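You operate a simulated robot arm through the tools that you are given. There is no shell and no other tool.

You run a simulated two-armed robot. Do the job below in one go: nothing can be reset, and whatever is moved stays where it is left.

TASK
Switch the rewinder on and wind 25 labels at speed 3.
Fine: set the batch switch to 25; press reset before start; leave the other controls as they are.

Only the result counts: the job must be done as asked and must still hold three seconds after the hand-in. Knocking over, shifting, dropping, spilling or breaking anything else fails it.

THE ROBOT
Two 7-joint arms with two-finger grippers on one trunk that stands fixed in place. Base frame: the origin is at the foot of the trunk, x ahead of it, y to its left, z up. Units: cm, rad, N and s.
The left shoulder is at [5, 19.1, 116.7], the right one opposite. With the tool pointing down near the work surface each hand reaches from about 10 to 74 cm from the base axis, measured 20 degrees to its own side. Payload 2.69 kg a hand.
The tool frame of a hand sits at the grasp point between the pads (the TCP): z along the fingers, y along the line on which they close. The tips reach 2 cm beyond it. The gripper opens to 10 cm; its body begins 6.3 cm behind the TCP.
Orientation is that of the tool frame in the base frame, as a unit quaternion [w, x, y, z]. With the fingers straight down and closing along the base's y, the tool's x points along the base's -x, its y along +y and its z along -z.

THE INTERFACE
- The arms move only by the tool arm_command. It takes "left_rows", "right_rows" or both (then of equal length, played together; a hand with none holds still); each is a list of rows, each a list of 7 numbers: the shift along the base's x, y, z in m, then the turn, a rotation vector about the base's x, y, z in rad, then the finger opening in m, from 0 to 0.1. In form: [[x, y, z, ax, ay, az, fingers], ...]. A call has 1 to 20 rows; each row shifts and turns the commanded pose from where the row before left it. A row lasts 0.2 s, in which the tool goes at most 5 cm and 0.15 rad; a call with a longer step from one row to the next is refused whole, and so is a gripper value outside its range. Where a pose cannot be reached the arm comes as near as it can. A force on the tool above 40 N (or 10 N above the force at the start of the call, whichever is more), or a blocked arm, ends the call early, and 0.2 s more pass. Each finger travels about 15.3 cm/s and halts on what it meets, pressing with about 28 N; the grip force reading is that of the motor and also rises with nothing between the fingers. The clock runs only during rows and for 0.2 s after the last one: add rows that do not move to give the fingers time. It gives the time, the measured TCP pose, the force on the tool (base axes), the opening and the grip force at its end, in the units of the frame above (readings bear some noise), with the torque about the TCP (base axes, N m) and any sound that the robot's microphone picked up.
- Cameras (640 x 400 px; columns grow to the right, rows downward): "scene" is now at [10.56, -5.93, 135.67]; the picture's right is [-0.54, -0.84, 0.00], its down [-0.36, 0.23, -0.91] and it looks along [0.77, -0.49, -0.42] (base axes); focal length 290 px, centre (320, 200). "left" rides on the left gripper at [7, 1.9, -9.9] in its tool frame; the picture's right is [-0.26, 0.97, 0.00], its down [-0.75, -0.20, -0.63] and it looks along [-0.61, -0.16, 0.78] (tool axes); focal length 230 px, centre (320, 200). "right" rides on the right gripper at [7, -1.9, -9.9] in its tool frame; the picture's right is [0.26, 0.97, 0.00], its down [-0.75, 0.20, -0.63] and it looks along [-0.61, 0.16, 0.78] (tool axes); focal length 230 px, centre (320, 200). There is no depth. A picture from a camera that has moved, and an enlarged one, comes with that camera's place and axes in the base frame and with its lens. The place of the scene camera against the robot may be out by one fixed shift of up to 1.8 cm in any direction.
- grab_frame(camera): a new picture of that camera. It takes no simulated time.
- lift_body(by): slides the trunk up (or, below 0, down) by that many cm; the arms and the scene camera ride with it, the base frame stays. It gives what a move gives, with no picture.
- pan_tilt(pan, tilt): turns the head with the scene camera to pan (to the left, within 1.396 rad either way) and tilt (down, from -0.506 to 1.204), counted from straight ahead of the robot. It gives what a move gives.
- zoom(camera, box): a new picture of the part [left, top, right, bottom] of that camera's present view, enlarged. It takes no simulated time.
- finish_job(): hands the job in; it is judged then, once.

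Nothing tells you positions but the pictures and the camera data. Unless the task says otherwise, let go and move clear before handing in.

The tools are called after "Call:" as a command line: name --argument value ..., lists and objects as JSON in quotes. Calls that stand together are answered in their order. arm_command: Moves the arms, as the interface text tells. Its arguments: {"type":"object","properties":{"left_rows":{"type":"array"},"right_rows":{"type":"array"}},"required":[]} The other tools are called the same way: lift_body (by) moves the trunk up or down; pan_tilt (pan, tilt) turns the head that bears the scene camera; grab_frame (camera) takes a picture; zoom (camera, box) takes an enlarged picture of a part of a camera's view; finish_job () hands the job in.

At the start:

```text
t: 0.0
left_eef_pos: [37.64, -0.27, 117.77]
left_tcp_rot: [0.0, 0.0, 1.0, 0.0]
left_ft_force: [1.0, 0.2, -0.4]
left_ft_torque: [-0.03, -0.02, -0.01]
left_width: 10.0
left_grasp_force: 0.1
right_eef_pos: [24.14, -37.38, 120.21]
right_tcp_rot: [0.0, 0.0, 1.0, 0.0]
right_ft_force: [0.4, -0.6, -0.1]
right_ft_torque: [-0.02, 0.0, -0.02]
right_width: 10.0
right_grasp_force: 0.0
trunk travel left (down, up): [-22.5, 9.8]
head pan, tilt (commanded): [-0.565, 0.436]
```

scene: 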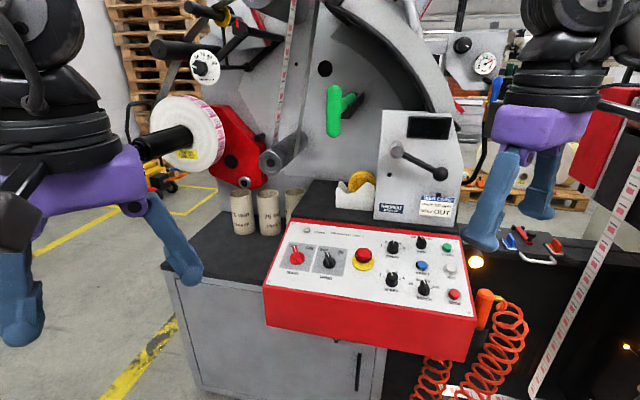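
right: 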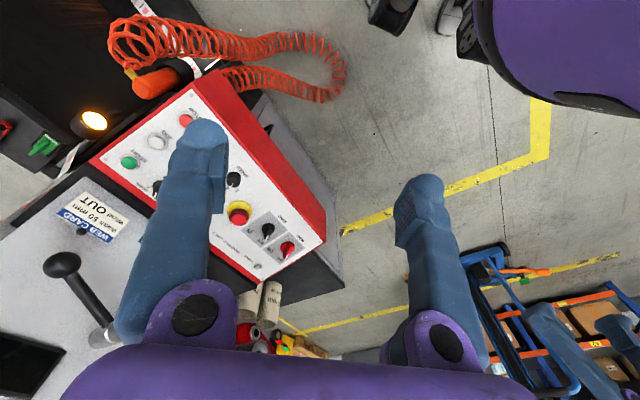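
left: 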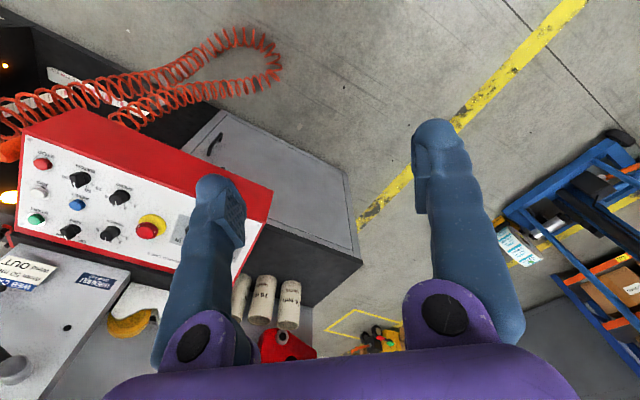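

I see a rewinder with a red control box carrying switches, knobs and buttons. I'll zoom in to read the panel labels first.

Call:
zoom --camera "scene" --box '[260, 215, 480, 352]'

Call:
zoom --camera "scene" --box '[370, 225, 470, 310]'

Call:
zoom --camera "left" --box '[0, 130, 240, 280]'

Call:
zoom --camera "right" --box '[90, 80, 330, 290]'

```text
2.91 times, centred on (370, 284) of scene
camera zoom: at [10.56, -5.93, 135.67], right [-0.54, -0.84, 0.0], down [-0.36, 0.23, -0.91], along [0.77, -0.49, -0.42], focal length 844 px, centre (174, -43)
```

zoom: 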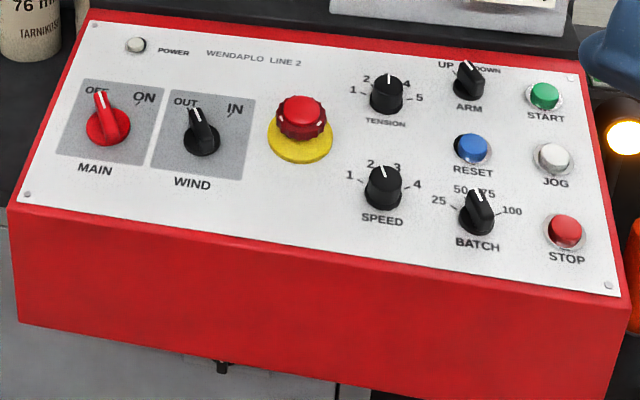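

```text
4.71 times, centred on (420, 268) of scene
camera zoom: at [10.56, -5.93, 135.67], right [-0.54, -0.84, 0.0], down [-0.36, 0.23, -0.91], along [0.77, -0.49, -0.42], focal length 1365 px, centre (-151, -118)
```

zoom: 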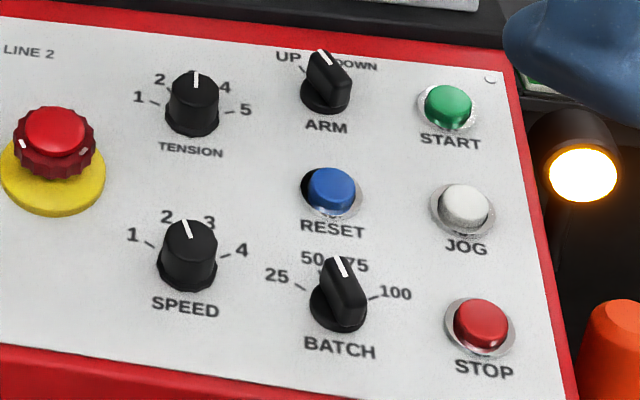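

```text
2.67 times, centred on (120, 205) of left
camera zoom: at [30.69, 1.53, 127.6], right [0.26, 0.97, 0.0], down [0.75, -0.2, 0.63], along [0.61, -0.16, -0.78], focal length 614 px, centre (853, 187)
```

zoom: 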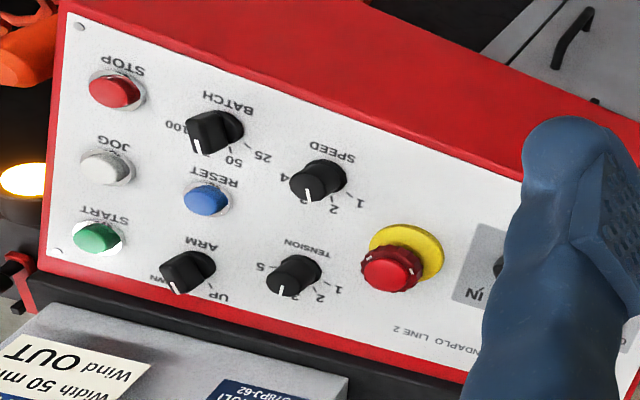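

```text
1.90 times, centred on (210, 185) of right
camera zoom: at [17.04, -39.28, 130.09], right [-0.26, 0.97, 0.0], down [0.75, 0.2, 0.63], along [0.61, 0.16, -0.78], focal length 438 px, centre (530, 229)
```

zoom: 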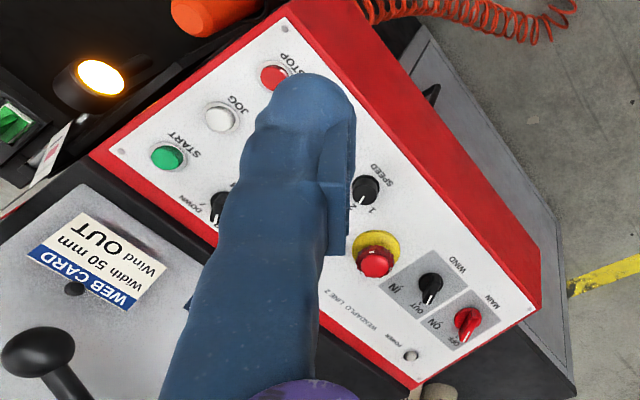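

The panel carries MAIN, WIND, an E-stop, TENSION, SPEED, ARM, RESET, BATCH, START, JOG and STOP. I'll zoom closer to read the present pointer positions.

Call:
zoom --camera "scene" --box '[375, 265, 415, 295]'

Call:
zoom --camera "scene" --box '[405, 272, 445, 302]'

Call:
zoom --camera "scene" --box '[280, 225, 380, 285]'

Call:
zoom --camera "scene" --box '[370, 100, 470, 225]'

Call:
zoom --camera "left" --box '[60, 160, 140, 210]'

Call:
zoom --camera "left" --box '[60, 200, 140, 260]'

```text
13.33 times, centred on (395, 280) of scene
camera zoom: at [10.56, -5.93, 135.67], right [-0.54, -0.84, 0.0], down [-0.36, 0.23, -0.91], along [0.77, -0.49, -0.42], focal length 3867 px, centre (-680, -867)
```

zoom: 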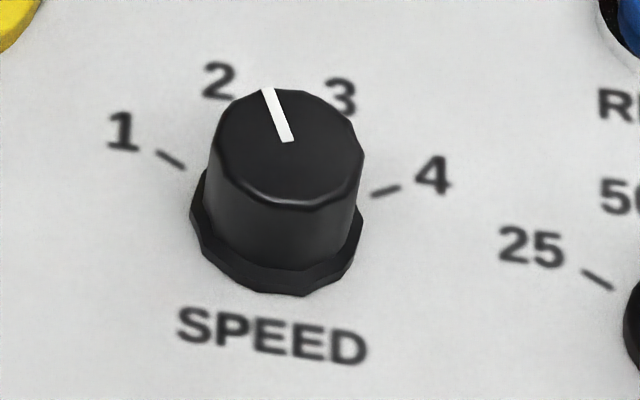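

```text
13.33 times, centred on (425, 287) of scene
camera zoom: at [10.56, -5.93, 135.67], right [-0.54, -0.84, 0.0], down [-0.36, 0.23, -0.91], along [0.77, -0.49, -0.42], focal length 3867 px, centre (-1080, -960)
```

zoom: 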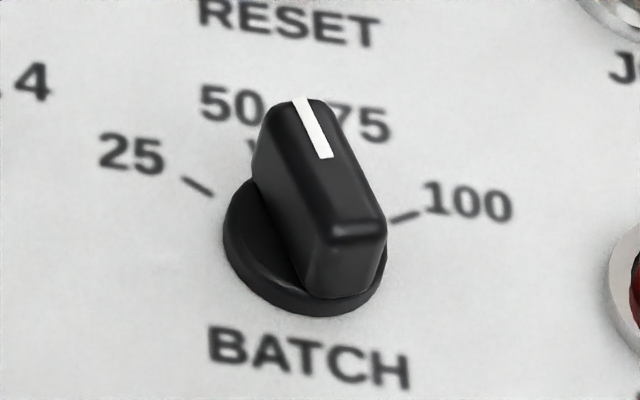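

```text
6.40 times, centred on (330, 255) of scene
camera zoom: at [10.56, -5.93, 135.67], right [-0.54, -0.84, 0.0], down [-0.36, 0.23, -0.91], along [0.77, -0.49, -0.42], focal length 1856 px, centre (256, -152)
```

zoom: 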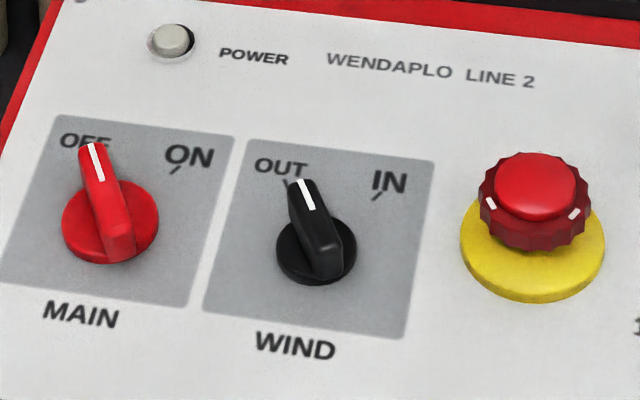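

```text
3.20 times, centred on (420, 162) of scene
camera zoom: at [10.56, -5.93, 135.67], right [-0.54, -0.84, 0.0], down [-0.36, 0.23, -0.91], along [0.77, -0.49, -0.42], focal length 928 px, centre (0, 320)
```

zoom: 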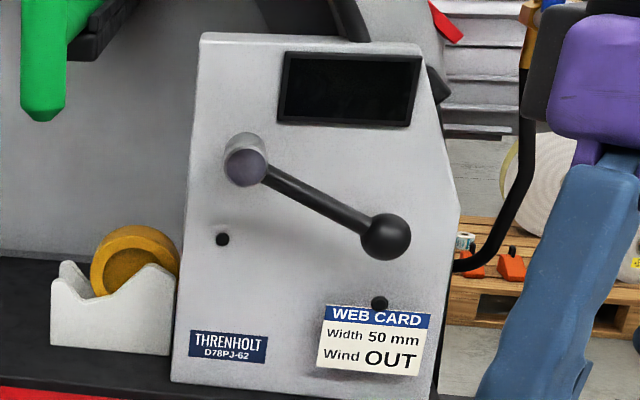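

```text
8.00 times, centred on (100, 185) of left
camera zoom: at [30.69, 1.53, 127.6], right [0.26, 0.97, 0.0], down [0.75, -0.2, 0.63], along [0.61, -0.16, -0.78], focal length 1841 px, centre (2080, 320)
```

zoom: 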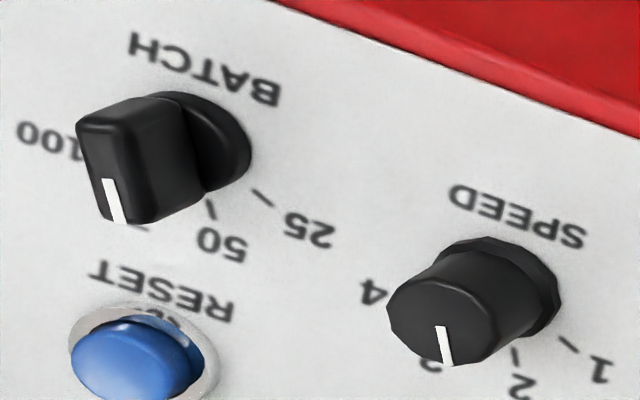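

```text
6.67 times, centred on (100, 230) of left
camera zoom: at [30.69, 1.53, 127.6], right [0.26, 0.97, 0.0], down [0.75, -0.2, 0.63], along [0.61, -0.16, -0.78], focal length 1534 px, centre (1787, 0)
```

zoom: 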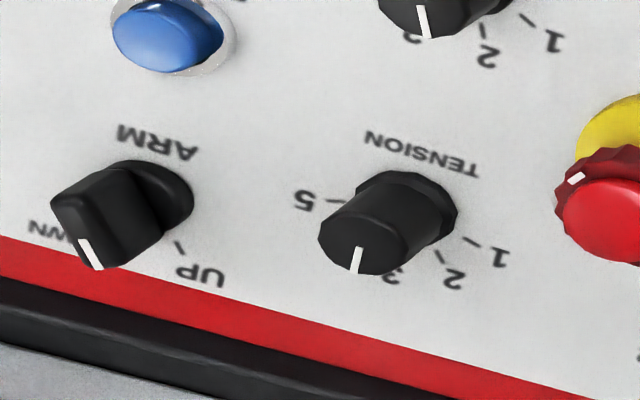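

The panel lies to the right front and tilts toward the robot. MAIN is near (70,-35,88) and START near (49,-70,90). I'll look closer at the fingers before I move the right hand.

Call:
zoom --camera "scene" --box '[440, 60, 640, 260]'

Call:
zoom --camera "scene" --box '[0, 100, 240, 360]'

Call:
zoom --camera "right" --box '[100, 100, 540, 400]'

```text
2.00 times, centred on (540, 160) of scene
camera zoom: at [10.56, -5.93, 135.67], right [-0.54, -0.84, 0.0], down [-0.36, 0.23, -0.91], along [0.77, -0.49, -0.42], focal length 580 px, centre (-120, 280)
```

zoom: 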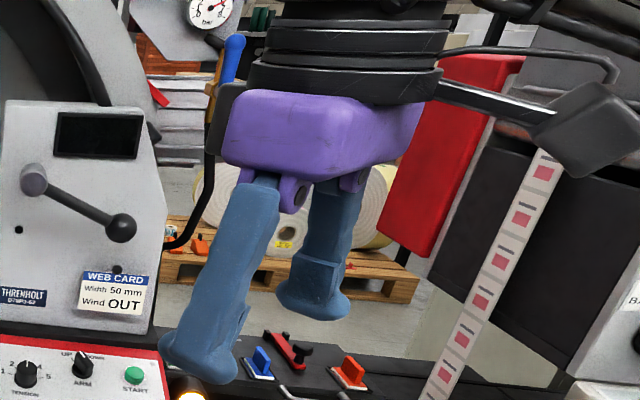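

```text
1.54 times, centred on (120, 230) of scene
camera zoom: at [10.56, -5.93, 135.67], right [-0.54, -0.84, 0.0], down [-0.36, 0.23, -0.91], along [0.77, -0.49, -0.42], focal length 446 px, centre (628, 154)
```

zoom: 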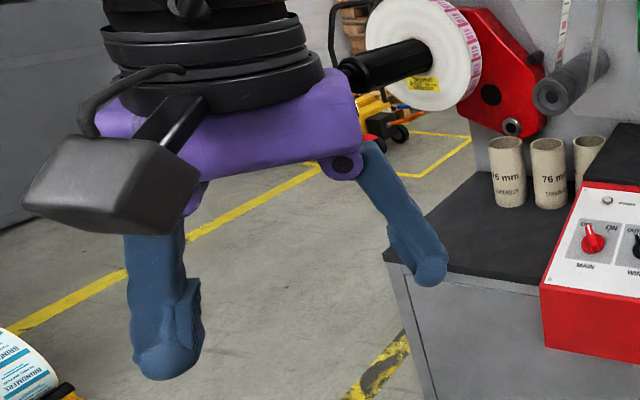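

```text
1.33 times, centred on (320, 250) of right
camera zoom: at [17.04, -39.28, 130.09], right [-0.26, 0.97, 0.0], down [0.75, 0.2, 0.63], along [0.61, 0.16, -0.78], focal length 307 px, centre (320, 133)
```

zoom: 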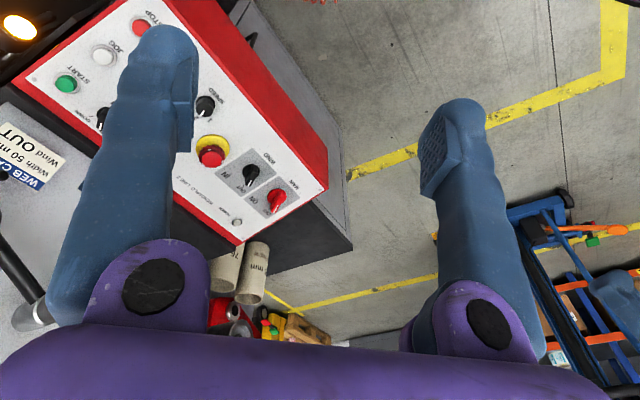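

The fingers are about 2.5 cm thick with rounded tips. I'll bring the right hand over the middle of the panel, yawed -45° and tilted to match the panel's slope.

Call:
arm_command --right_rows '[[0.0232, -0.0118, -0.0138, 0, 0, -0.0873, 0.1], [0.0232, -0.0118, -0.0138, 0, 0, -0.0873, 0.1], [0.0232, -0.0118, -0.0138, 0, 0, -0.0873, 0.1], [0.0232, -0.0118, -0.0138, 0, 0, -0.0873, 0.1], [0.0232, -0.0118, -0.0138, 0, 0, -0.0873, 0.1], [0.0232, -0.0118, -0.0138, 0, 0, -0.0873, 0.1], [0.0232, -0.0118, -0.0138, 0, 0, -0.0873, 0.1], [0.0232, -0.0118, -0.0138, 0, 0, -0.0873, 0.1], [0.0232, -0.0118, -0.0138, 0, 0, -0.0873, 0.1], [0, 0, 0, -0.091, -0.09, 0, 0.1], [0, 0, 0, -0.091, -0.09, 0, 0.1], [0, 0, 0, 0, 0, 0, 0.1]]'

Call:
grab_frame --camera "right"

Call:
grab_frame --camera "scene"

Call:
grab_frame --camera "left"

```text
t: 2.6
left_eef_pos: [37.67, -0.37, 117.84]
left_tcp_rot: [0.0, 0.0, 1.0, 0.0]
left_ft_force: [0.3, -0.3, -0.8]
left_ft_torque: [-0.01, 0.03, -0.05]
left_width: 10.0
left_grasp_force: 0.0
right_eef_pos: [45.01, -47.94, 107.9]
right_tcp_rot: [0.119, 0.38, 0.916, -0.05]
right_ft_force: [0.7, 0.4, 0.7]
right_ft_torque: [-0.01, -0.01, 0.01]
right_width: 9.99
right_grasp_force: 0.1
trunk travel left (down, up): [-22.5, 9.8]
head pan, tilt (commanded): [-0.565, 0.436]
```

```text
taken
camera right: at [37.03, -42.72, 115.59], right [0.51, 0.86, -0.07], down [0.54, -0.26, 0.8], along [0.67, -0.44, -0.6], focal length 230 px, centre (320, 200)
```

right: 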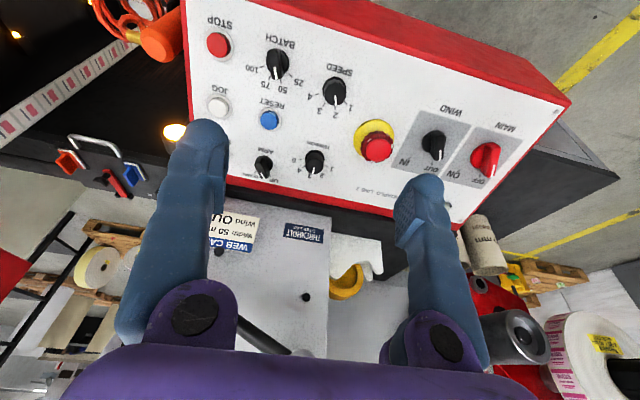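

```text
taken
camera scene: at [10.55, -5.93, 135.67], right [-0.54, -0.84, 0.0], down [-0.36, 0.23, -0.91], along [0.77, -0.49, -0.42], focal length 290 px, centre (320, 200)
```

scene: 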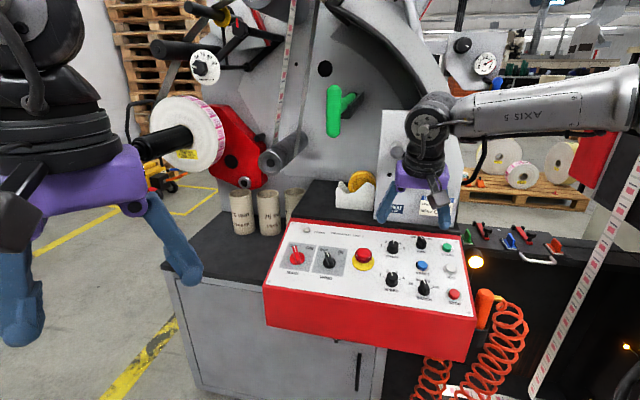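

```text
taken
camera left: at [30.68, 1.53, 127.61], right [0.26, 0.97, 0.0], down [0.75, -0.2, 0.63], along [0.61, -0.16, -0.78], focal length 230 px, centre (320, 200)
```

left: 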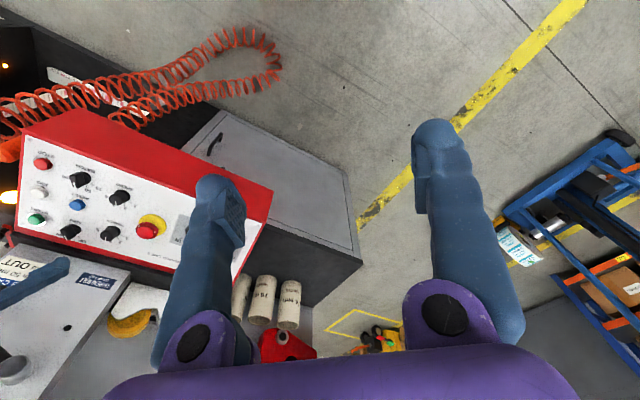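

The arm reached the pose. I'll zoom the hand-camera views of the panel for accurate triangulation and pointer reading.

Call:
zoom --camera "right" --box '[180, 0, 380, 125]'

Call:
zoom --camera "right" --box '[340, 80, 580, 230]'

Call:
zoom --camera "right" --box '[220, 90, 380, 190]'

Call:
zoom --camera "left" --box '[0, 130, 200, 255]'

Call:
zoom --camera "scene" --box '[260, 215, 380, 290]'

Call:
zoom --camera "scene" --box '[360, 225, 480, 300]'

```text
3.20 times, centred on (280, 62) of right
camera zoom: at [37.03, -42.72, 115.59], right [0.51, 0.86, -0.07], down [0.54, -0.26, 0.8], along [0.67, -0.44, -0.6], focal length 736 px, centre (448, 640)
```

zoom: 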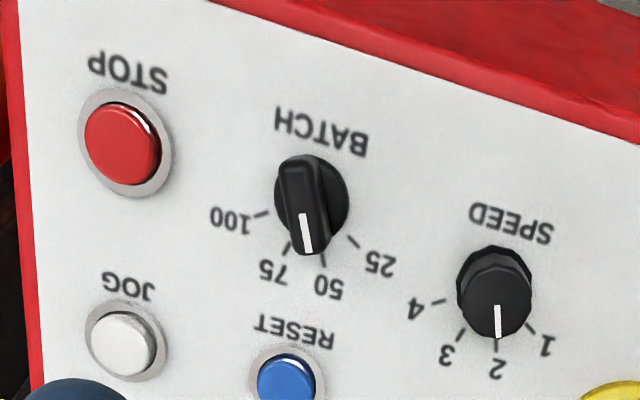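

```text
2.67 times, centred on (460, 155) of right
camera zoom: at [37.03, -42.72, 115.59], right [0.51, 0.86, -0.07], down [0.54, -0.26, 0.8], along [0.67, -0.44, -0.6], focal length 614 px, centre (-53, 320)
```

zoom: 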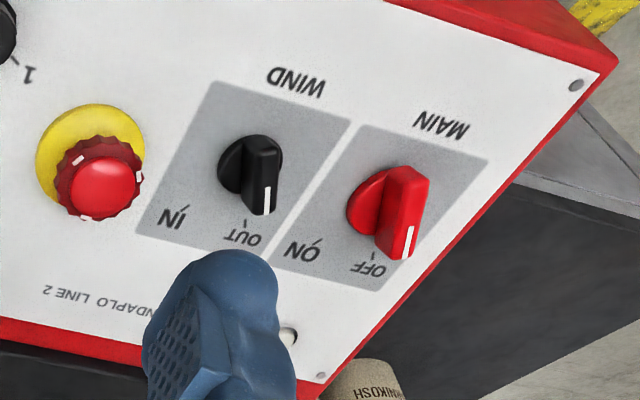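

```text
4.00 times, centred on (300, 140) of right
camera zoom: at [37.03, -42.72, 115.59], right [0.51, 0.86, -0.07], down [0.54, -0.26, 0.8], along [0.67, -0.44, -0.6], focal length 920 px, centre (400, 440)
```

zoom: 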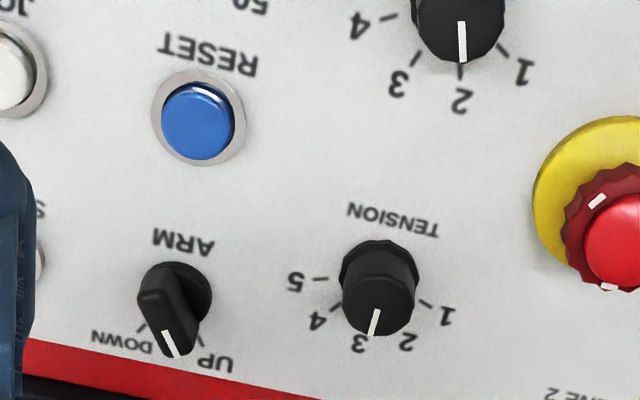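

```text
3.20 times, centred on (100, 192) of left
camera zoom: at [30.68, 1.53, 127.61], right [0.26, 0.97, 0.0], down [0.75, -0.2, 0.63], along [0.61, -0.16, -0.78], focal length 736 px, centre (1024, 224)
```

zoom: 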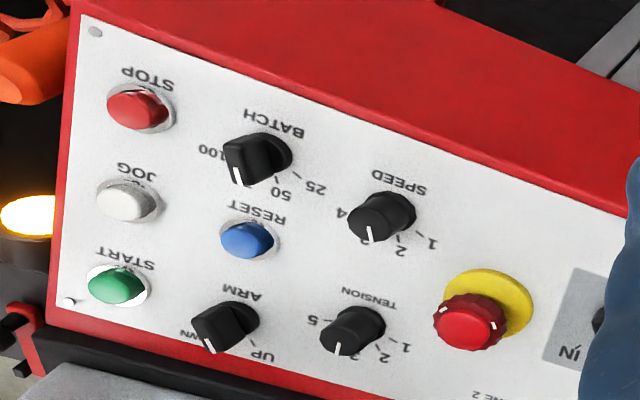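

```text
5.33 times, centred on (320, 252) of scene
camera zoom: at [10.55, -5.93, 135.67], right [-0.54, -0.84, 0.0], down [-0.36, 0.23, -0.91], along [0.77, -0.49, -0.42], focal length 1547 px, centre (320, -80)
```

zoom: 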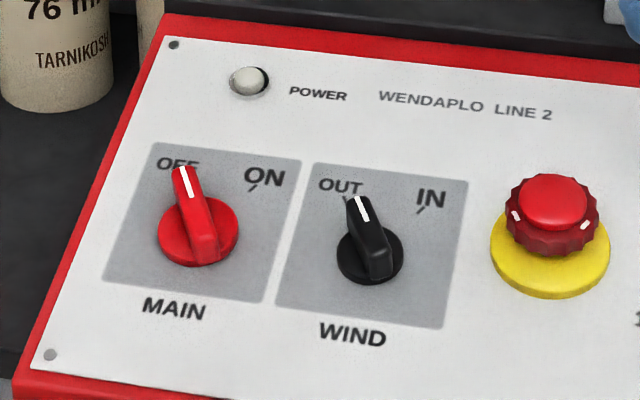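

```text
5.33 times, centred on (420, 262) of scene
camera zoom: at [10.55, -5.93, 135.67], right [-0.54, -0.84, 0.0], down [-0.36, 0.23, -0.91], along [0.77, -0.49, -0.42], focal length 1547 px, centre (-213, -133)
```

zoom: 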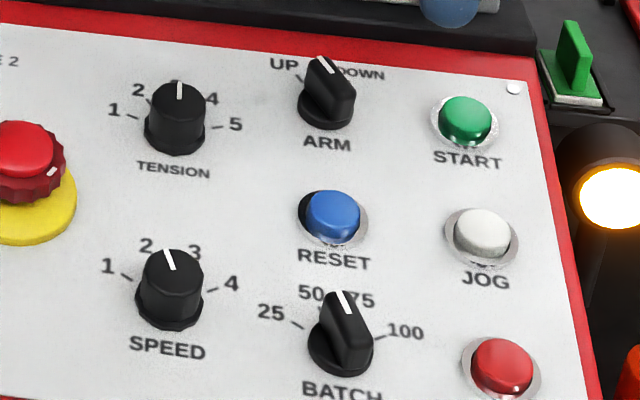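

I now have the panel frame: tilt 15.7°, right axis (-.70,-.71,0), up axis (.68,-.68,.27). SPEED stands at 2, BATCH at 50, MAIN at OFF and WIND at OUT. Next I'll look at the finger pads, since the knobs are only about 2 cm tall.

Call:
zoom --camera "right" --box '[370, 160, 500, 370]'

Call:
zoom --camera "right" --box '[110, 110, 250, 350]'

Call:
zoom --camera "scene" --box '[360, 150, 480, 240]'

Call:
zoom --camera "scene" --box '[0, 180, 220, 360]'

```text
1.90 times, centred on (435, 265) of right
camera zoom: at [37.03, -42.72, 115.59], right [0.51, 0.86, -0.07], down [0.54, -0.26, 0.8], along [0.67, -0.44, -0.6], focal length 438 px, centre (101, 76)
```

zoom: 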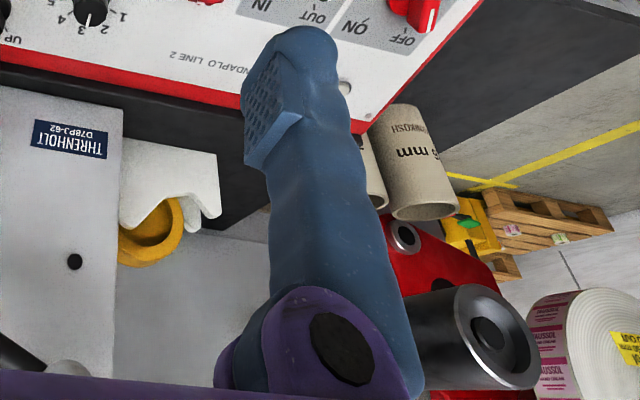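

```text
1.67 times, centred on (180, 230) of right
camera zoom: at [37.03, -42.72, 115.59], right [0.51, 0.86, -0.07], down [0.54, -0.26, 0.8], along [0.67, -0.44, -0.6], focal length 384 px, centre (553, 150)
```

zoom: 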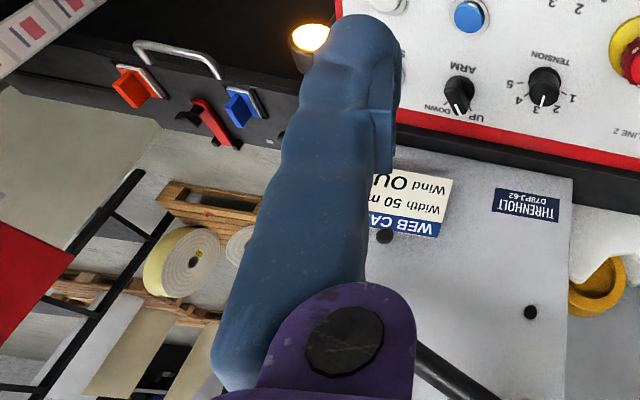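

```text
4.44 times, centred on (420, 195) of scene
camera zoom: at [10.55, -5.93, 135.67], right [-0.54, -0.84, 0.0], down [-0.36, 0.23, -0.91], along [0.77, -0.49, -0.42], focal length 1289 px, centre (-124, 222)
```

zoom: 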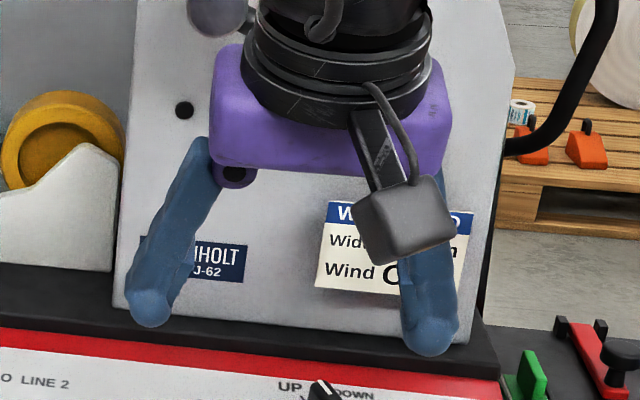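

```text
2.22 times, centred on (110, 270) of scene
camera zoom: at [10.55, -5.93, 135.67], right [-0.54, -0.84, 0.0], down [-0.36, 0.23, -0.91], along [0.77, -0.49, -0.42], focal length 644 px, centre (787, 44)
```

zoom: 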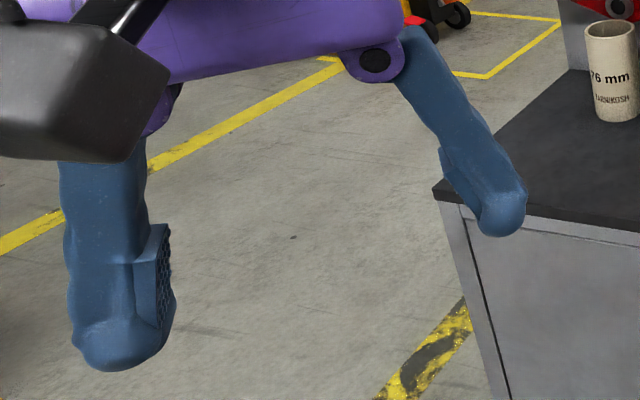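

The pads end about 1 cm above the tips, so I should come in with the tips just above the panel. I'll move over the SPEED knob with the fingers about 8 cm above the panel, pre-rotated 20° counter-clockwise and opened to 5 cm.

Call:
arm_command --right_rows '[[0.0, 0.0, 0.0, -0.013, -0.013, 0.004, 0.08], [0.0086, -0.0021, -0.0308, -0.0168, 0.0167, 0.0842, 0.05], [0.0086, -0.0021, -0.0308, -0.0168, 0.0167, 0.0842, 0.05], [0.0086, -0.0021, -0.0308, -0.0168, 0.0167, 0.0842, 0.05], [0.0086, -0.0021, -0.0308, -0.0168, 0.0167, 0.0842, 0.05], [0, 0, 0, 0, 0, 0, 0.05], [0, 0, 0, 0, 0, 0, 0.05]]'

Call:
grab_frame --camera "right"

Call:
zoom --camera "right" --box '[220, 80, 420, 205]'

Call:
zoom --camera "scene" --box '[330, 200, 490, 300]'

```text
t: 4.2
left_eef_pos: [37.68, -0.35, 117.72]
left_tcp_rot: [0.0, -0.001, 1.0, 0.001]
left_ft_force: [0.4, 0.2, 0.5]
left_ft_torque: [0.01, 0.01, -0.02]
left_width: 9.98
left_grasp_force: 0.0
right_eef_pos: [48.36, -48.87, 95.65]
right_tcp_rot: [0.115, 0.212, 0.968, -0.075]
right_ft_force: [0.8, 0.4, -0.3]
right_ft_torque: [-0.02, 0.01, -0.03]
right_width: 5.0
right_grasp_force: 0.1
trunk travel left (down, up): [-22.5, 9.8]
head pan, tilt (commanded): [-0.565, 0.436]
```

```text
taken
camera right: at [39.35, -45.86, 103.51], right [0.18, 0.97, -0.16], down [0.63, 0.01, 0.78], along [0.76, -0.24, -0.61], focal length 230 px, centre (320, 200)
```

right: 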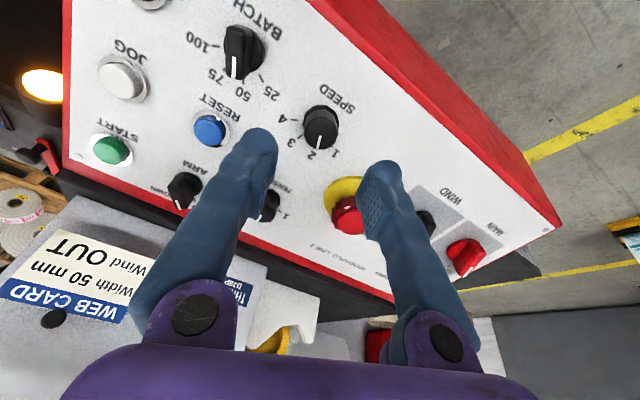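

```text
3.20 times, centred on (320, 142) of right
camera zoom: at [39.35, -45.86, 103.51], right [0.18, 0.97, -0.16], down [0.63, 0.01, 0.78], along [0.76, -0.24, -0.61], focal length 736 px, centre (320, 384)
```

zoom: 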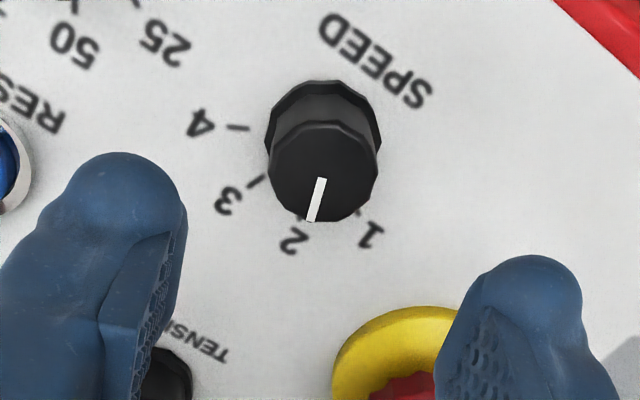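

```text
4.00 times, centred on (410, 250) of scene
camera zoom: at [10.58, -5.94, 135.67], right [-0.54, -0.84, 0.0], down [-0.36, 0.23, -0.91], along [0.77, -0.49, -0.42], focal length 1160 px, centre (-40, 0)
```

zoom: 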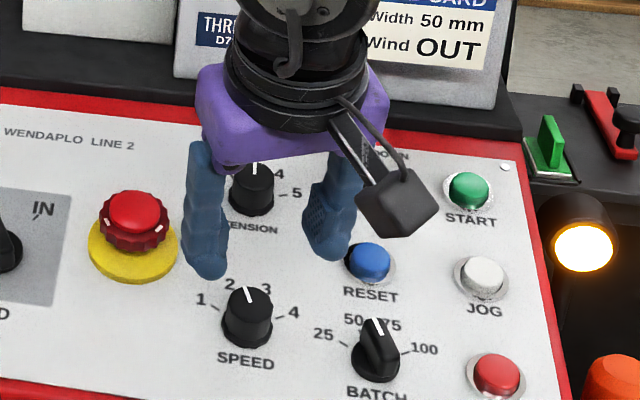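

The tool axis sits on the SPEED knob to within about 0.1 cm. I'll descend along the panel normal so the tips stop about 0.5 cm above the surface, then check.

Call:
arm_command --right_rows '[[0.0036, -0.00357, -0.01805, 0, 0, 0, 0.05], [0.0036, -0.00357, -0.01805, 0, 0, 0, 0.05], [0.0036, -0.00357, -0.01805, 0, 0, 0, 0.05], [0.0036, -0.00357, -0.01805, 0, 0, 0, 0.05], [0, 0, 0, 0, 0, 0, 0.05]]'

Call:
grab_frame --camera "right"

Call:
zoom --camera "right" --box '[220, 80, 420, 240]'

Call:
zoom --camera "scene" --box '[350, 220, 450, 300]'

Call:
zoom --camera "left" --box '[60, 160, 180, 260]'

```text
t: 5.4
left_eef_pos: [37.71, -0.41, 117.9]
left_tcp_rot: [0.0, -0.001, 1.0, 0.0]
left_ft_force: [-0.1, 0.9, 0.3]
left_ft_torque: [0.02, -0.01, -0.01]
left_width: 9.97
left_grasp_force: 0.0
right_eef_pos: [49.69, -50.34, 88.37]
right_tcp_rot: [0.115, 0.213, 0.968, -0.074]
right_ft_force: [0.1, 0.0, 0.5]
right_ft_torque: [-0.02, -0.01, -0.01]
right_width: 5.02
right_grasp_force: 0.0
trunk travel left (down, up): [-22.5, 9.8]
head pan, tilt (commanded): [-0.565, 0.436]
```

```text
taken
camera right: at [40.79, -47.36, 96.3], right [0.18, 0.97, -0.16], down [0.63, 0.01, 0.78], along [0.76, -0.24, -0.61], focal length 230 px, centre (320, 200)
```

right: 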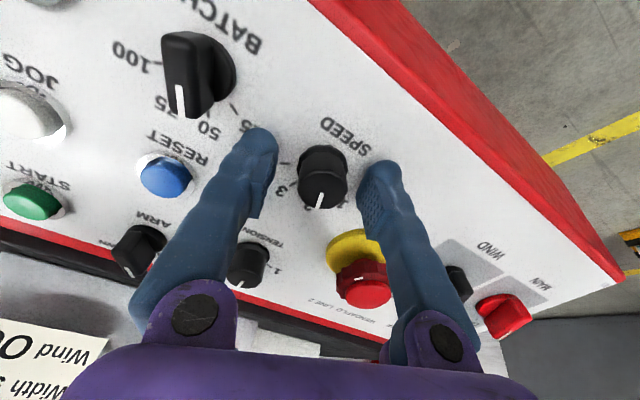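

```text
2.50 times, centred on (320, 160) of right
camera zoom: at [40.79, -47.36, 96.3], right [0.18, 0.97, -0.16], down [0.63, 0.01, 0.78], along [0.76, -0.24, -0.61], focal length 575 px, centre (320, 300)
```

zoom: 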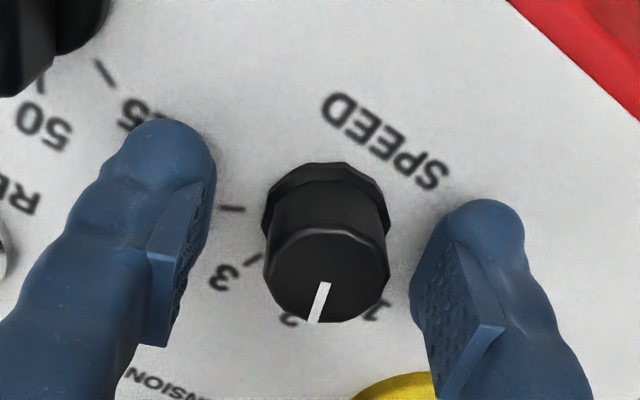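

```text
5.00 times, centred on (400, 260) of scene
camera zoom: at [10.55, -5.92, 135.67], right [-0.54, -0.84, 0.0], down [-0.36, 0.23, -0.91], along [0.77, -0.49, -0.42], focal length 1450 px, centre (-80, -100)
```

zoom: 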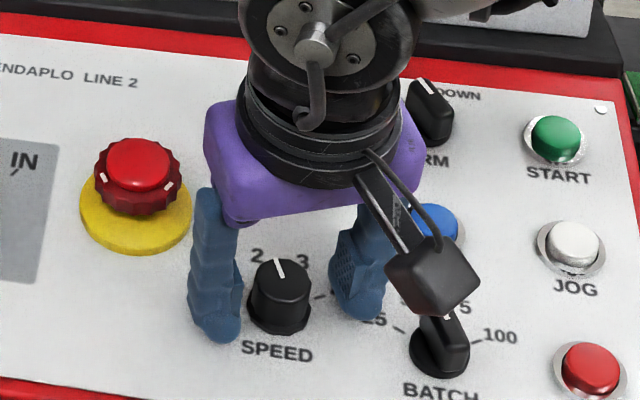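

```text
4.00 times, centred on (120, 210) of left
camera zoom: at [30.68, 1.54, 127.61], right [0.26, 0.97, 0.0], down [0.75, -0.2, 0.63], along [0.61, -0.16, -0.78], focal length 920 px, centre (1120, 160)
```

zoom: 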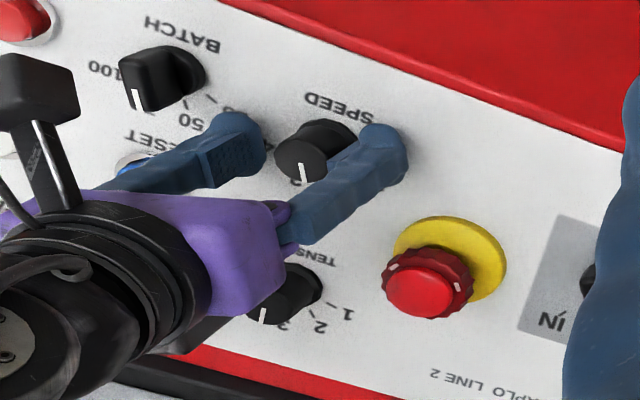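

The knob sits between the fingers with about 0.2 cm of offset. I'll nudge the hand to centre it and close the gripper.

Call:
arm_command --right_rows '[[0.0023, 0.0003, -0.0006, 0, 0, 0, 0.05], [0, 0, 0, 0, 0, 0, 0.035], [0, 0, 0, 0, 0, 0, 0.02], [0, 0, 0, 0, 0, 0, 0.02]]'

Call:
zoom --camera "right" --box '[220, 80, 420, 240]'

```text
t: 6.4
left_eef_pos: [37.74, -0.38, 117.73]
left_tcp_rot: [0.0, -0.002, 1.0, 0.001]
left_ft_force: [-0.8, 0.2, -0.2]
left_ft_torque: [0.0, 0.02, -0.02]
left_width: 10.03
left_grasp_force: 0.1
right_eef_pos: [50.04, -50.25, 88.31]
right_tcp_rot: [0.116, 0.211, 0.968, -0.074]
right_ft_force: [2.5, 1.8, -1.0]
right_ft_torque: [-0.07, -0.21, 0.03]
right_width: 2.78
right_grasp_force: 45.0
trunk travel left (down, up): [-22.5, 9.8]
head pan, tilt (commanded): [-0.565, 0.436]
```

```text
2.50 times, centred on (320, 160) of right
camera zoom: at [41.04, -47.29, 96.19], right [0.18, 0.97, -0.16], down [0.63, 0.01, 0.78], along [0.76, -0.24, -0.61], focal length 575 px, centre (320, 300)
```

zoom: 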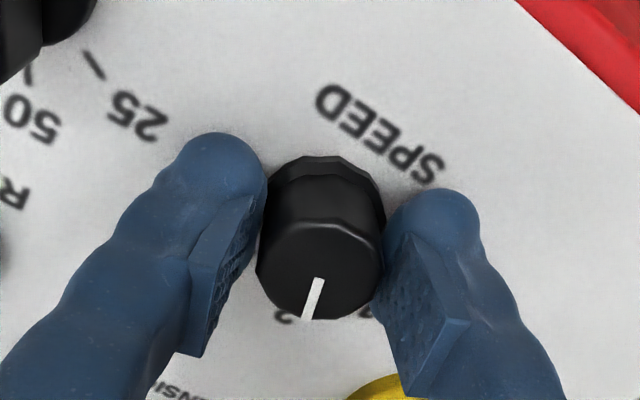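

The knob is held at 2.78 cm with small forces. I'll now turn it 40° clockwise about the panel normal, from 2 to 3.

Call:
arm_command --right_rows '[[0, 0, 0, 0.0223, -0.0222, -0.112, 0.02], [0, 0, 0, 0.0223, -0.0222, -0.112, 0.02], [0, 0, 0, 0.0223, -0.0222, -0.112, 0.02], [0, 0, 0, 0.0223, -0.0222, -0.112, 0.02], [0, 0, 0, 0.0223, -0.0222, -0.112, 0.02], [0, 0, 0, 0.0223, -0.0222, -0.112, 0.02], [0, 0, 0, 0, 0, 0, 0.02]]'

Call:
zoom --camera "right" --box '[220, 80, 420, 240]'

Call:
zoom --camera "scene" --box '[350, 220, 450, 300]'

```text
t: 8.0
left_eef_pos: [37.55, -0.34, 117.78]
left_tcp_rot: [0.0, -0.001, 1.0, -0.002]
left_ft_force: [0.0, -0.2, 0.6]
left_ft_torque: [-0.01, -0.03, -0.01]
left_width: 10.0
left_grasp_force: 0.0
right_eef_pos: [50.0, -50.27, 88.34]
right_tcp_rot: [0.135, 0.531, 0.836, -0.03]
right_ft_force: [-0.1, 4.5, 6.9]
right_ft_torque: [0.13, 0.05, -0.01]
right_width: 2.81
right_grasp_force: 44.2
trunk travel left (down, up): [-22.5, 9.8]
head pan, tilt (commanded): [-0.565, 0.436]
```

```text
2.50 times, centred on (320, 160) of right
camera zoom: at [43.52, -43.04, 95.84], right [0.76, 0.65, 0.02], down [0.36, -0.45, 0.82], along [0.54, -0.61, -0.58], focal length 575 px, centre (320, 300)
```

zoom: 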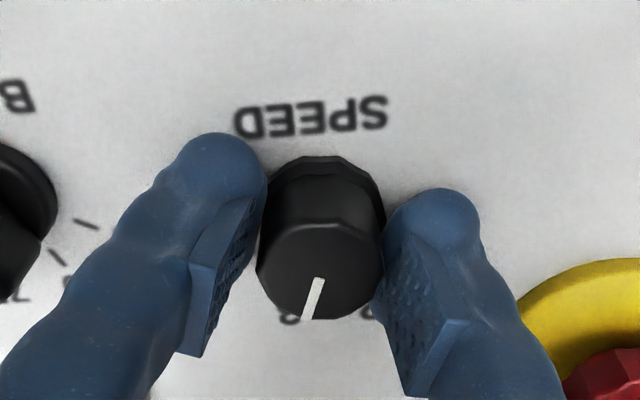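

```text
5.00 times, centred on (400, 260) of scene
camera zoom: at [10.51, -5.83, 135.68], right [-0.54, -0.84, 0.0], down [-0.36, 0.23, -0.91], along [0.77, -0.49, -0.42], focal length 1450 px, centre (-80, -100)
```

zoom: 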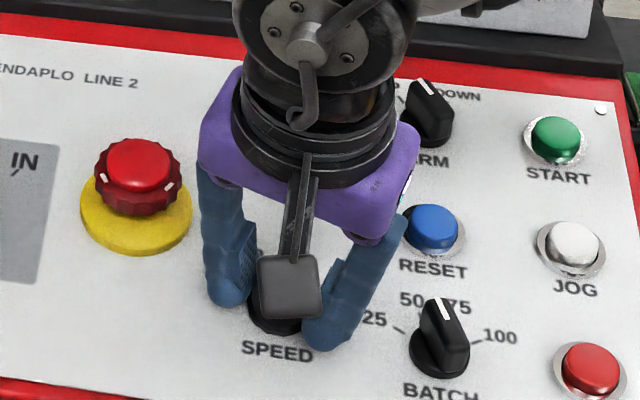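

The knob turned with the hand without slipping. I'll open the fingers and check where the pointer rests.

Call:
arm_command --right_rows '[[0, 0, 0, 0, 0, 0, 0.04], [0, 0, 0, 0, 0, 0, 0.05], [0, 0, 0, 0, 0, 0, 0.05], [-0.0048, 0.00477, 0.02407, 0, 0, 0, 0.05], [-0.0048, 0.00477, 0.02407, 0, 0, 0, 0.05], [-0.0048, 0.00477, 0.02407, 0, 0, 0, 0.05], [0, 0, 0, 0, 0, 0, 0.05]]'

Call:
grab_frame --camera "right"

Call:
zoom --camera "right" --box '[240, 80, 400, 180]'

Call:
zoom --camera "scene" --box '[350, 220, 450, 300]'

```text
t: 9.6
left_eef_pos: [37.69, -0.4, 117.8]
left_tcp_rot: [0.0, -0.002, 1.0, -0.001]
left_ft_force: [-0.7, -0.2, -0.3]
left_ft_torque: [0.0, 0.03, -0.02]
left_width: 10.0
left_grasp_force: 0.0
right_eef_pos: [48.74, -48.71, 95.59]
right_tcp_rot: [0.132, 0.53, 0.837, -0.031]
right_ft_force: [-0.3, -0.3, -0.2]
right_ft_torque: [-0.01, 0.0, 0.03]
right_width: 4.99
right_grasp_force: 0.1
trunk travel left (down, up): [-22.5, 9.8]
head pan, tilt (commanded): [-0.565, 0.436]
```

```text
taken
camera right: at [42.33, -41.56, 103.09], right [0.76, 0.65, 0.02], down [0.36, -0.45, 0.81], along [0.54, -0.61, -0.58], focal length 230 px, centre (320, 200)
```

right: 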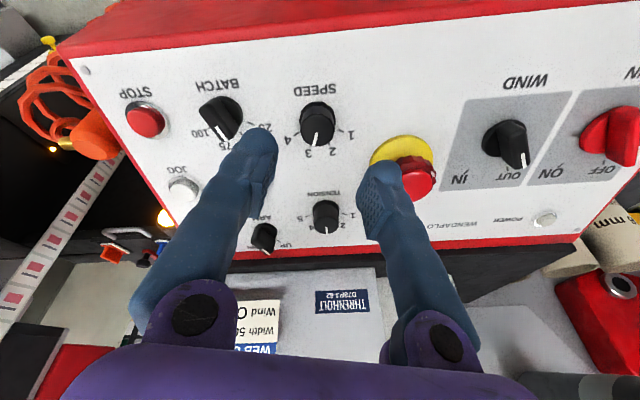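

```text
4.00 times, centred on (320, 130) of right
camera zoom: at [42.33, -41.56, 103.09], right [0.76, 0.65, 0.02], down [0.36, -0.45, 0.81], along [0.54, -0.61, -0.58], focal length 920 px, centre (320, 480)
```

zoom: 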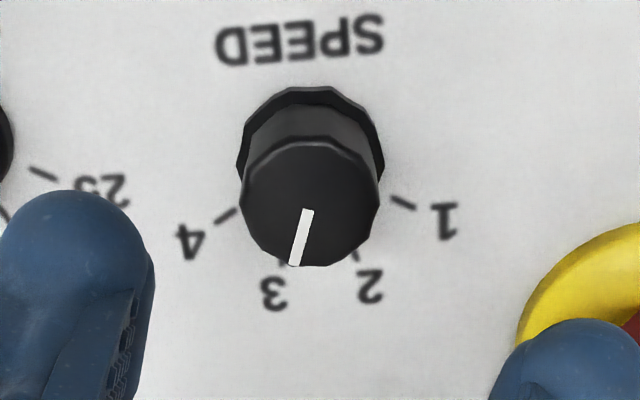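

```text
5.00 times, centred on (400, 260) of scene
camera zoom: at [10.6, -5.95, 135.66], right [-0.54, -0.84, 0.0], down [-0.36, 0.23, -0.91], along [0.77, -0.49, -0.42], focal length 1450 px, centre (-80, -100)
```

zoom: 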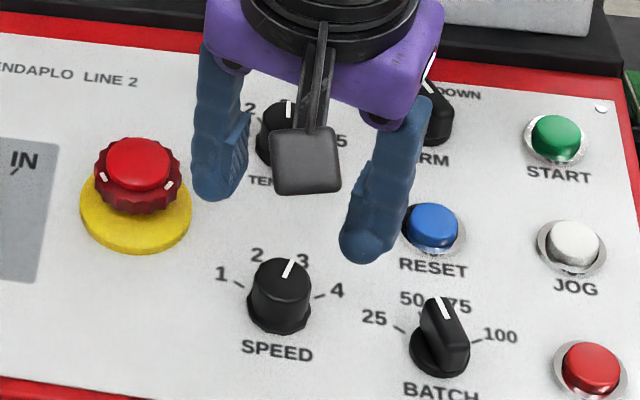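

SPEED now points at 3. Next I'll move over BATCH with the fingers squared to its bar, which points at 50 about 20° left of up.

Call:
arm_command --right_rows '[[-0.01075, -0.00775, -0.0004, -0.0223, 0.0222, 0.112, 0.05], [-0.01075, -0.00775, -0.0004, -0.0223, 0.0222, 0.112, 0.05], [-0.01075, -0.00775, -0.0004, -0.0223, 0.0222, 0.112, 0.05], [-0.01075, -0.00775, -0.0004, -0.0223, 0.0222, 0.112, 0.05], [-0.01075, -0.00775, -0.0004, -0.0223, 0.0222, 0.112, 0.04], [-0.01075, -0.00775, -0.0004, -0.0223, 0.0222, 0.112, 0.04], [0, 0, 0, 0, 0, 0, 0.04], [0, 0, 0, 0, 0, 0, 0.04]]'

Call:
grab_frame --camera "right"

Call:
zoom --camera "right" --box '[240, 80, 400, 180]'

```text
t: 11.4
left_eef_pos: [37.6, -0.51, 117.79]
left_tcp_rot: [0.001, -0.001, 1.0, 0.0]
left_ft_force: [-0.4, -0.4, -0.1]
left_ft_torque: [0.0, 0.0, -0.02]
left_width: 9.99
left_grasp_force: 0.1
right_eef_pos: [42.12, -53.4, 95.19]
right_tcp_rot: [0.115, 0.211, 0.968, -0.074]
right_ft_force: [0.8, -0.9, 0.0]
right_ft_torque: [0.05, -0.04, -0.01]
right_width: 4.03
right_grasp_force: 0.1
trunk travel left (down, up): [-22.5, 9.8]
head pan, tilt (commanded): [-0.565, 0.436]
```

```text
taken
camera right: at [33.26, -50.55, 103.08], right [0.18, 0.97, -0.16], down [0.63, 0.01, 0.78], along [0.76, -0.24, -0.61], focal length 230 px, centre (320, 200)
```

right: 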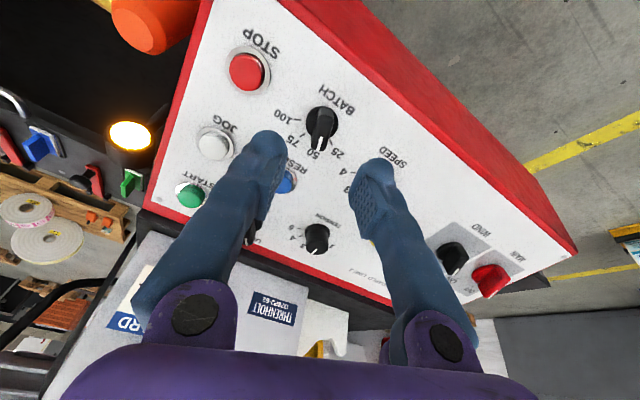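

```text
4.00 times, centred on (320, 130) of right
camera zoom: at [33.26, -50.55, 103.08], right [0.18, 0.97, -0.16], down [0.63, 0.01, 0.78], along [0.76, -0.24, -0.61], focal length 920 px, centre (320, 480)
```

zoom: 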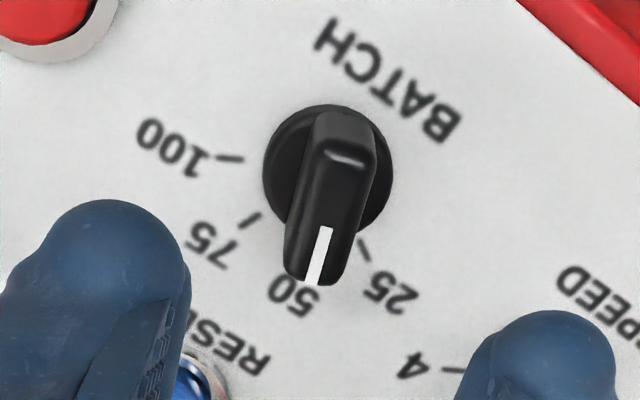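

BATCH sits at 50, and the bar is within a few degrees of the finger line. I'll shift about 0.2 cm to centre on it and descend along the normal.

Call:
arm_command --right_rows '[[0.0016, 0.0012, 0.0001, 0, 0, 0, 0.04], [0.0036, -0.00357, -0.01805, 0, 0, 0, 0.04], [0.0036, -0.00357, -0.01805, 0, 0, 0, 0.04], [0.0036, -0.00357, -0.01805, 0, 0, 0, 0.04], [0.0036, -0.00357, -0.01805, 0, 0, 0, 0.04], [0, 0, 0, 0, 0, 0, 0.04]]'

Call:
zoom --camera "right" --box '[220, 80, 420, 240]'

Call:
zoom --camera "scene" --box '[370, 220, 470, 310]'

```text
t: 12.8
left_eef_pos: [37.74, -0.33, 117.69]
left_tcp_rot: [0.0, -0.001, 1.0, 0.0]
left_ft_force: [-0.3, 0.4, 0.7]
left_ft_torque: [0.02, 0.0, 0.02]
left_width: 10.0
left_grasp_force: 0.1
right_eef_pos: [43.85, -54.87, 88.22]
right_tcp_rot: [0.115, 0.212, 0.968, -0.074]
right_ft_force: [0.1, -0.4, 0.3]
right_ft_torque: [-0.03, 0.02, 0.03]
right_width: 4.01
right_grasp_force: 0.1
trunk travel left (down, up): [-22.5, 9.8]
head pan, tilt (commanded): [-0.565, 0.436]
```

```text
2.50 times, centred on (320, 160) of right
camera zoom: at [34.91, -51.9, 96.0], right [0.18, 0.97, -0.16], down [0.63, 0.01, 0.78], along [0.76, -0.24, -0.61], focal length 575 px, centre (320, 300)
```

zoom: 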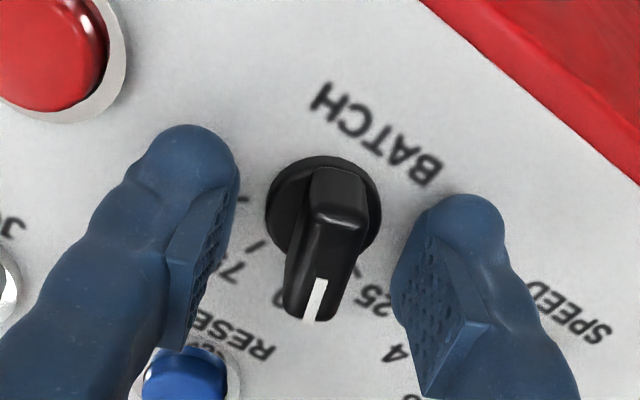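

```text
4.44 times, centred on (420, 265) of scene
camera zoom: at [10.54, -5.92, 135.67], right [-0.54, -0.84, 0.0], down [-0.36, 0.23, -0.91], along [0.77, -0.49, -0.42], focal length 1289 px, centre (-124, -89)
```

zoom: 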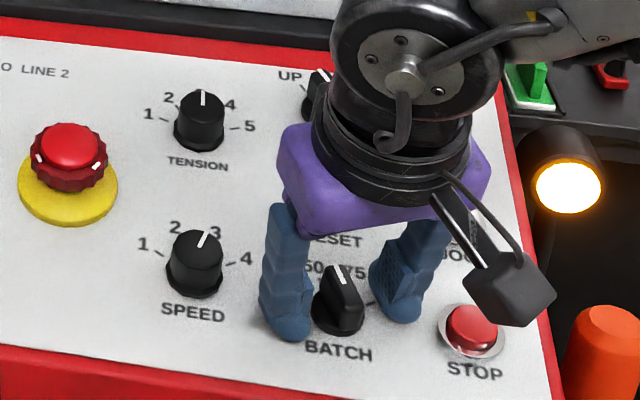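

The bar is between the fingers. I'll lower another 0.35 cm for better pad overlap and close on it.

Call:
arm_command --right_rows '[[0.0007, -0.0007, -0.0034, 0, 0, 0, 0.04], [0, 0, 0, 0, 0, 0, 0.025], [0, 0, 0, 0, 0, 0, 0.008], [0, 0, 0, 0, 0, 0, 0.008], [0, 0, 0, 0, 0, 0, 0.008]]'

Call:
zoom --camera "right" --box '[220, 80, 420, 240]'

```text
t: 14.0
left_eef_pos: [37.59, -0.33, 117.73]
left_tcp_rot: [-0.001, -0.001, 1.0, -0.001]
left_ft_force: [-0.1, 0.0, -0.4]
left_ft_torque: [-0.01, 0.0, -0.01]
left_width: 10.01
left_grasp_force: 0.0
right_eef_pos: [43.91, -54.91, 87.62]
right_tcp_rot: [0.115, 0.212, 0.968, -0.074]
right_ft_force: [1.3, 5.4, -3.5]
right_ft_torque: [-0.01, -0.26, 0.05]
right_width: 2.38
right_grasp_force: 45.0
trunk travel left (down, up): [-22.5, 9.8]
head pan, tilt (commanded): [-0.565, 0.436]
```

```text
2.50 times, centred on (320, 160) of right
camera zoom: at [35.0, -51.96, 95.52], right [0.18, 0.97, -0.16], down [0.63, 0.01, 0.78], along [0.76, -0.24, -0.61], focal length 575 px, centre (320, 300)
```

zoom: 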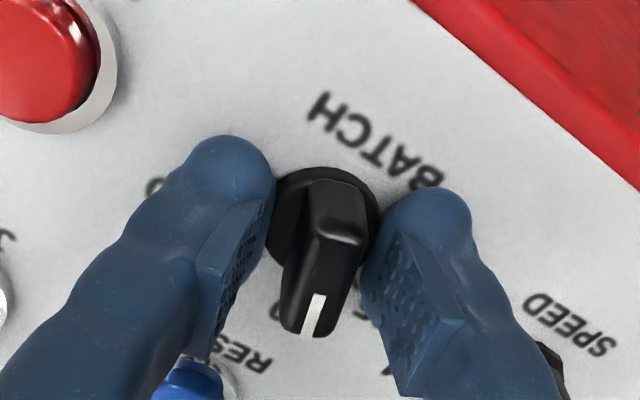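

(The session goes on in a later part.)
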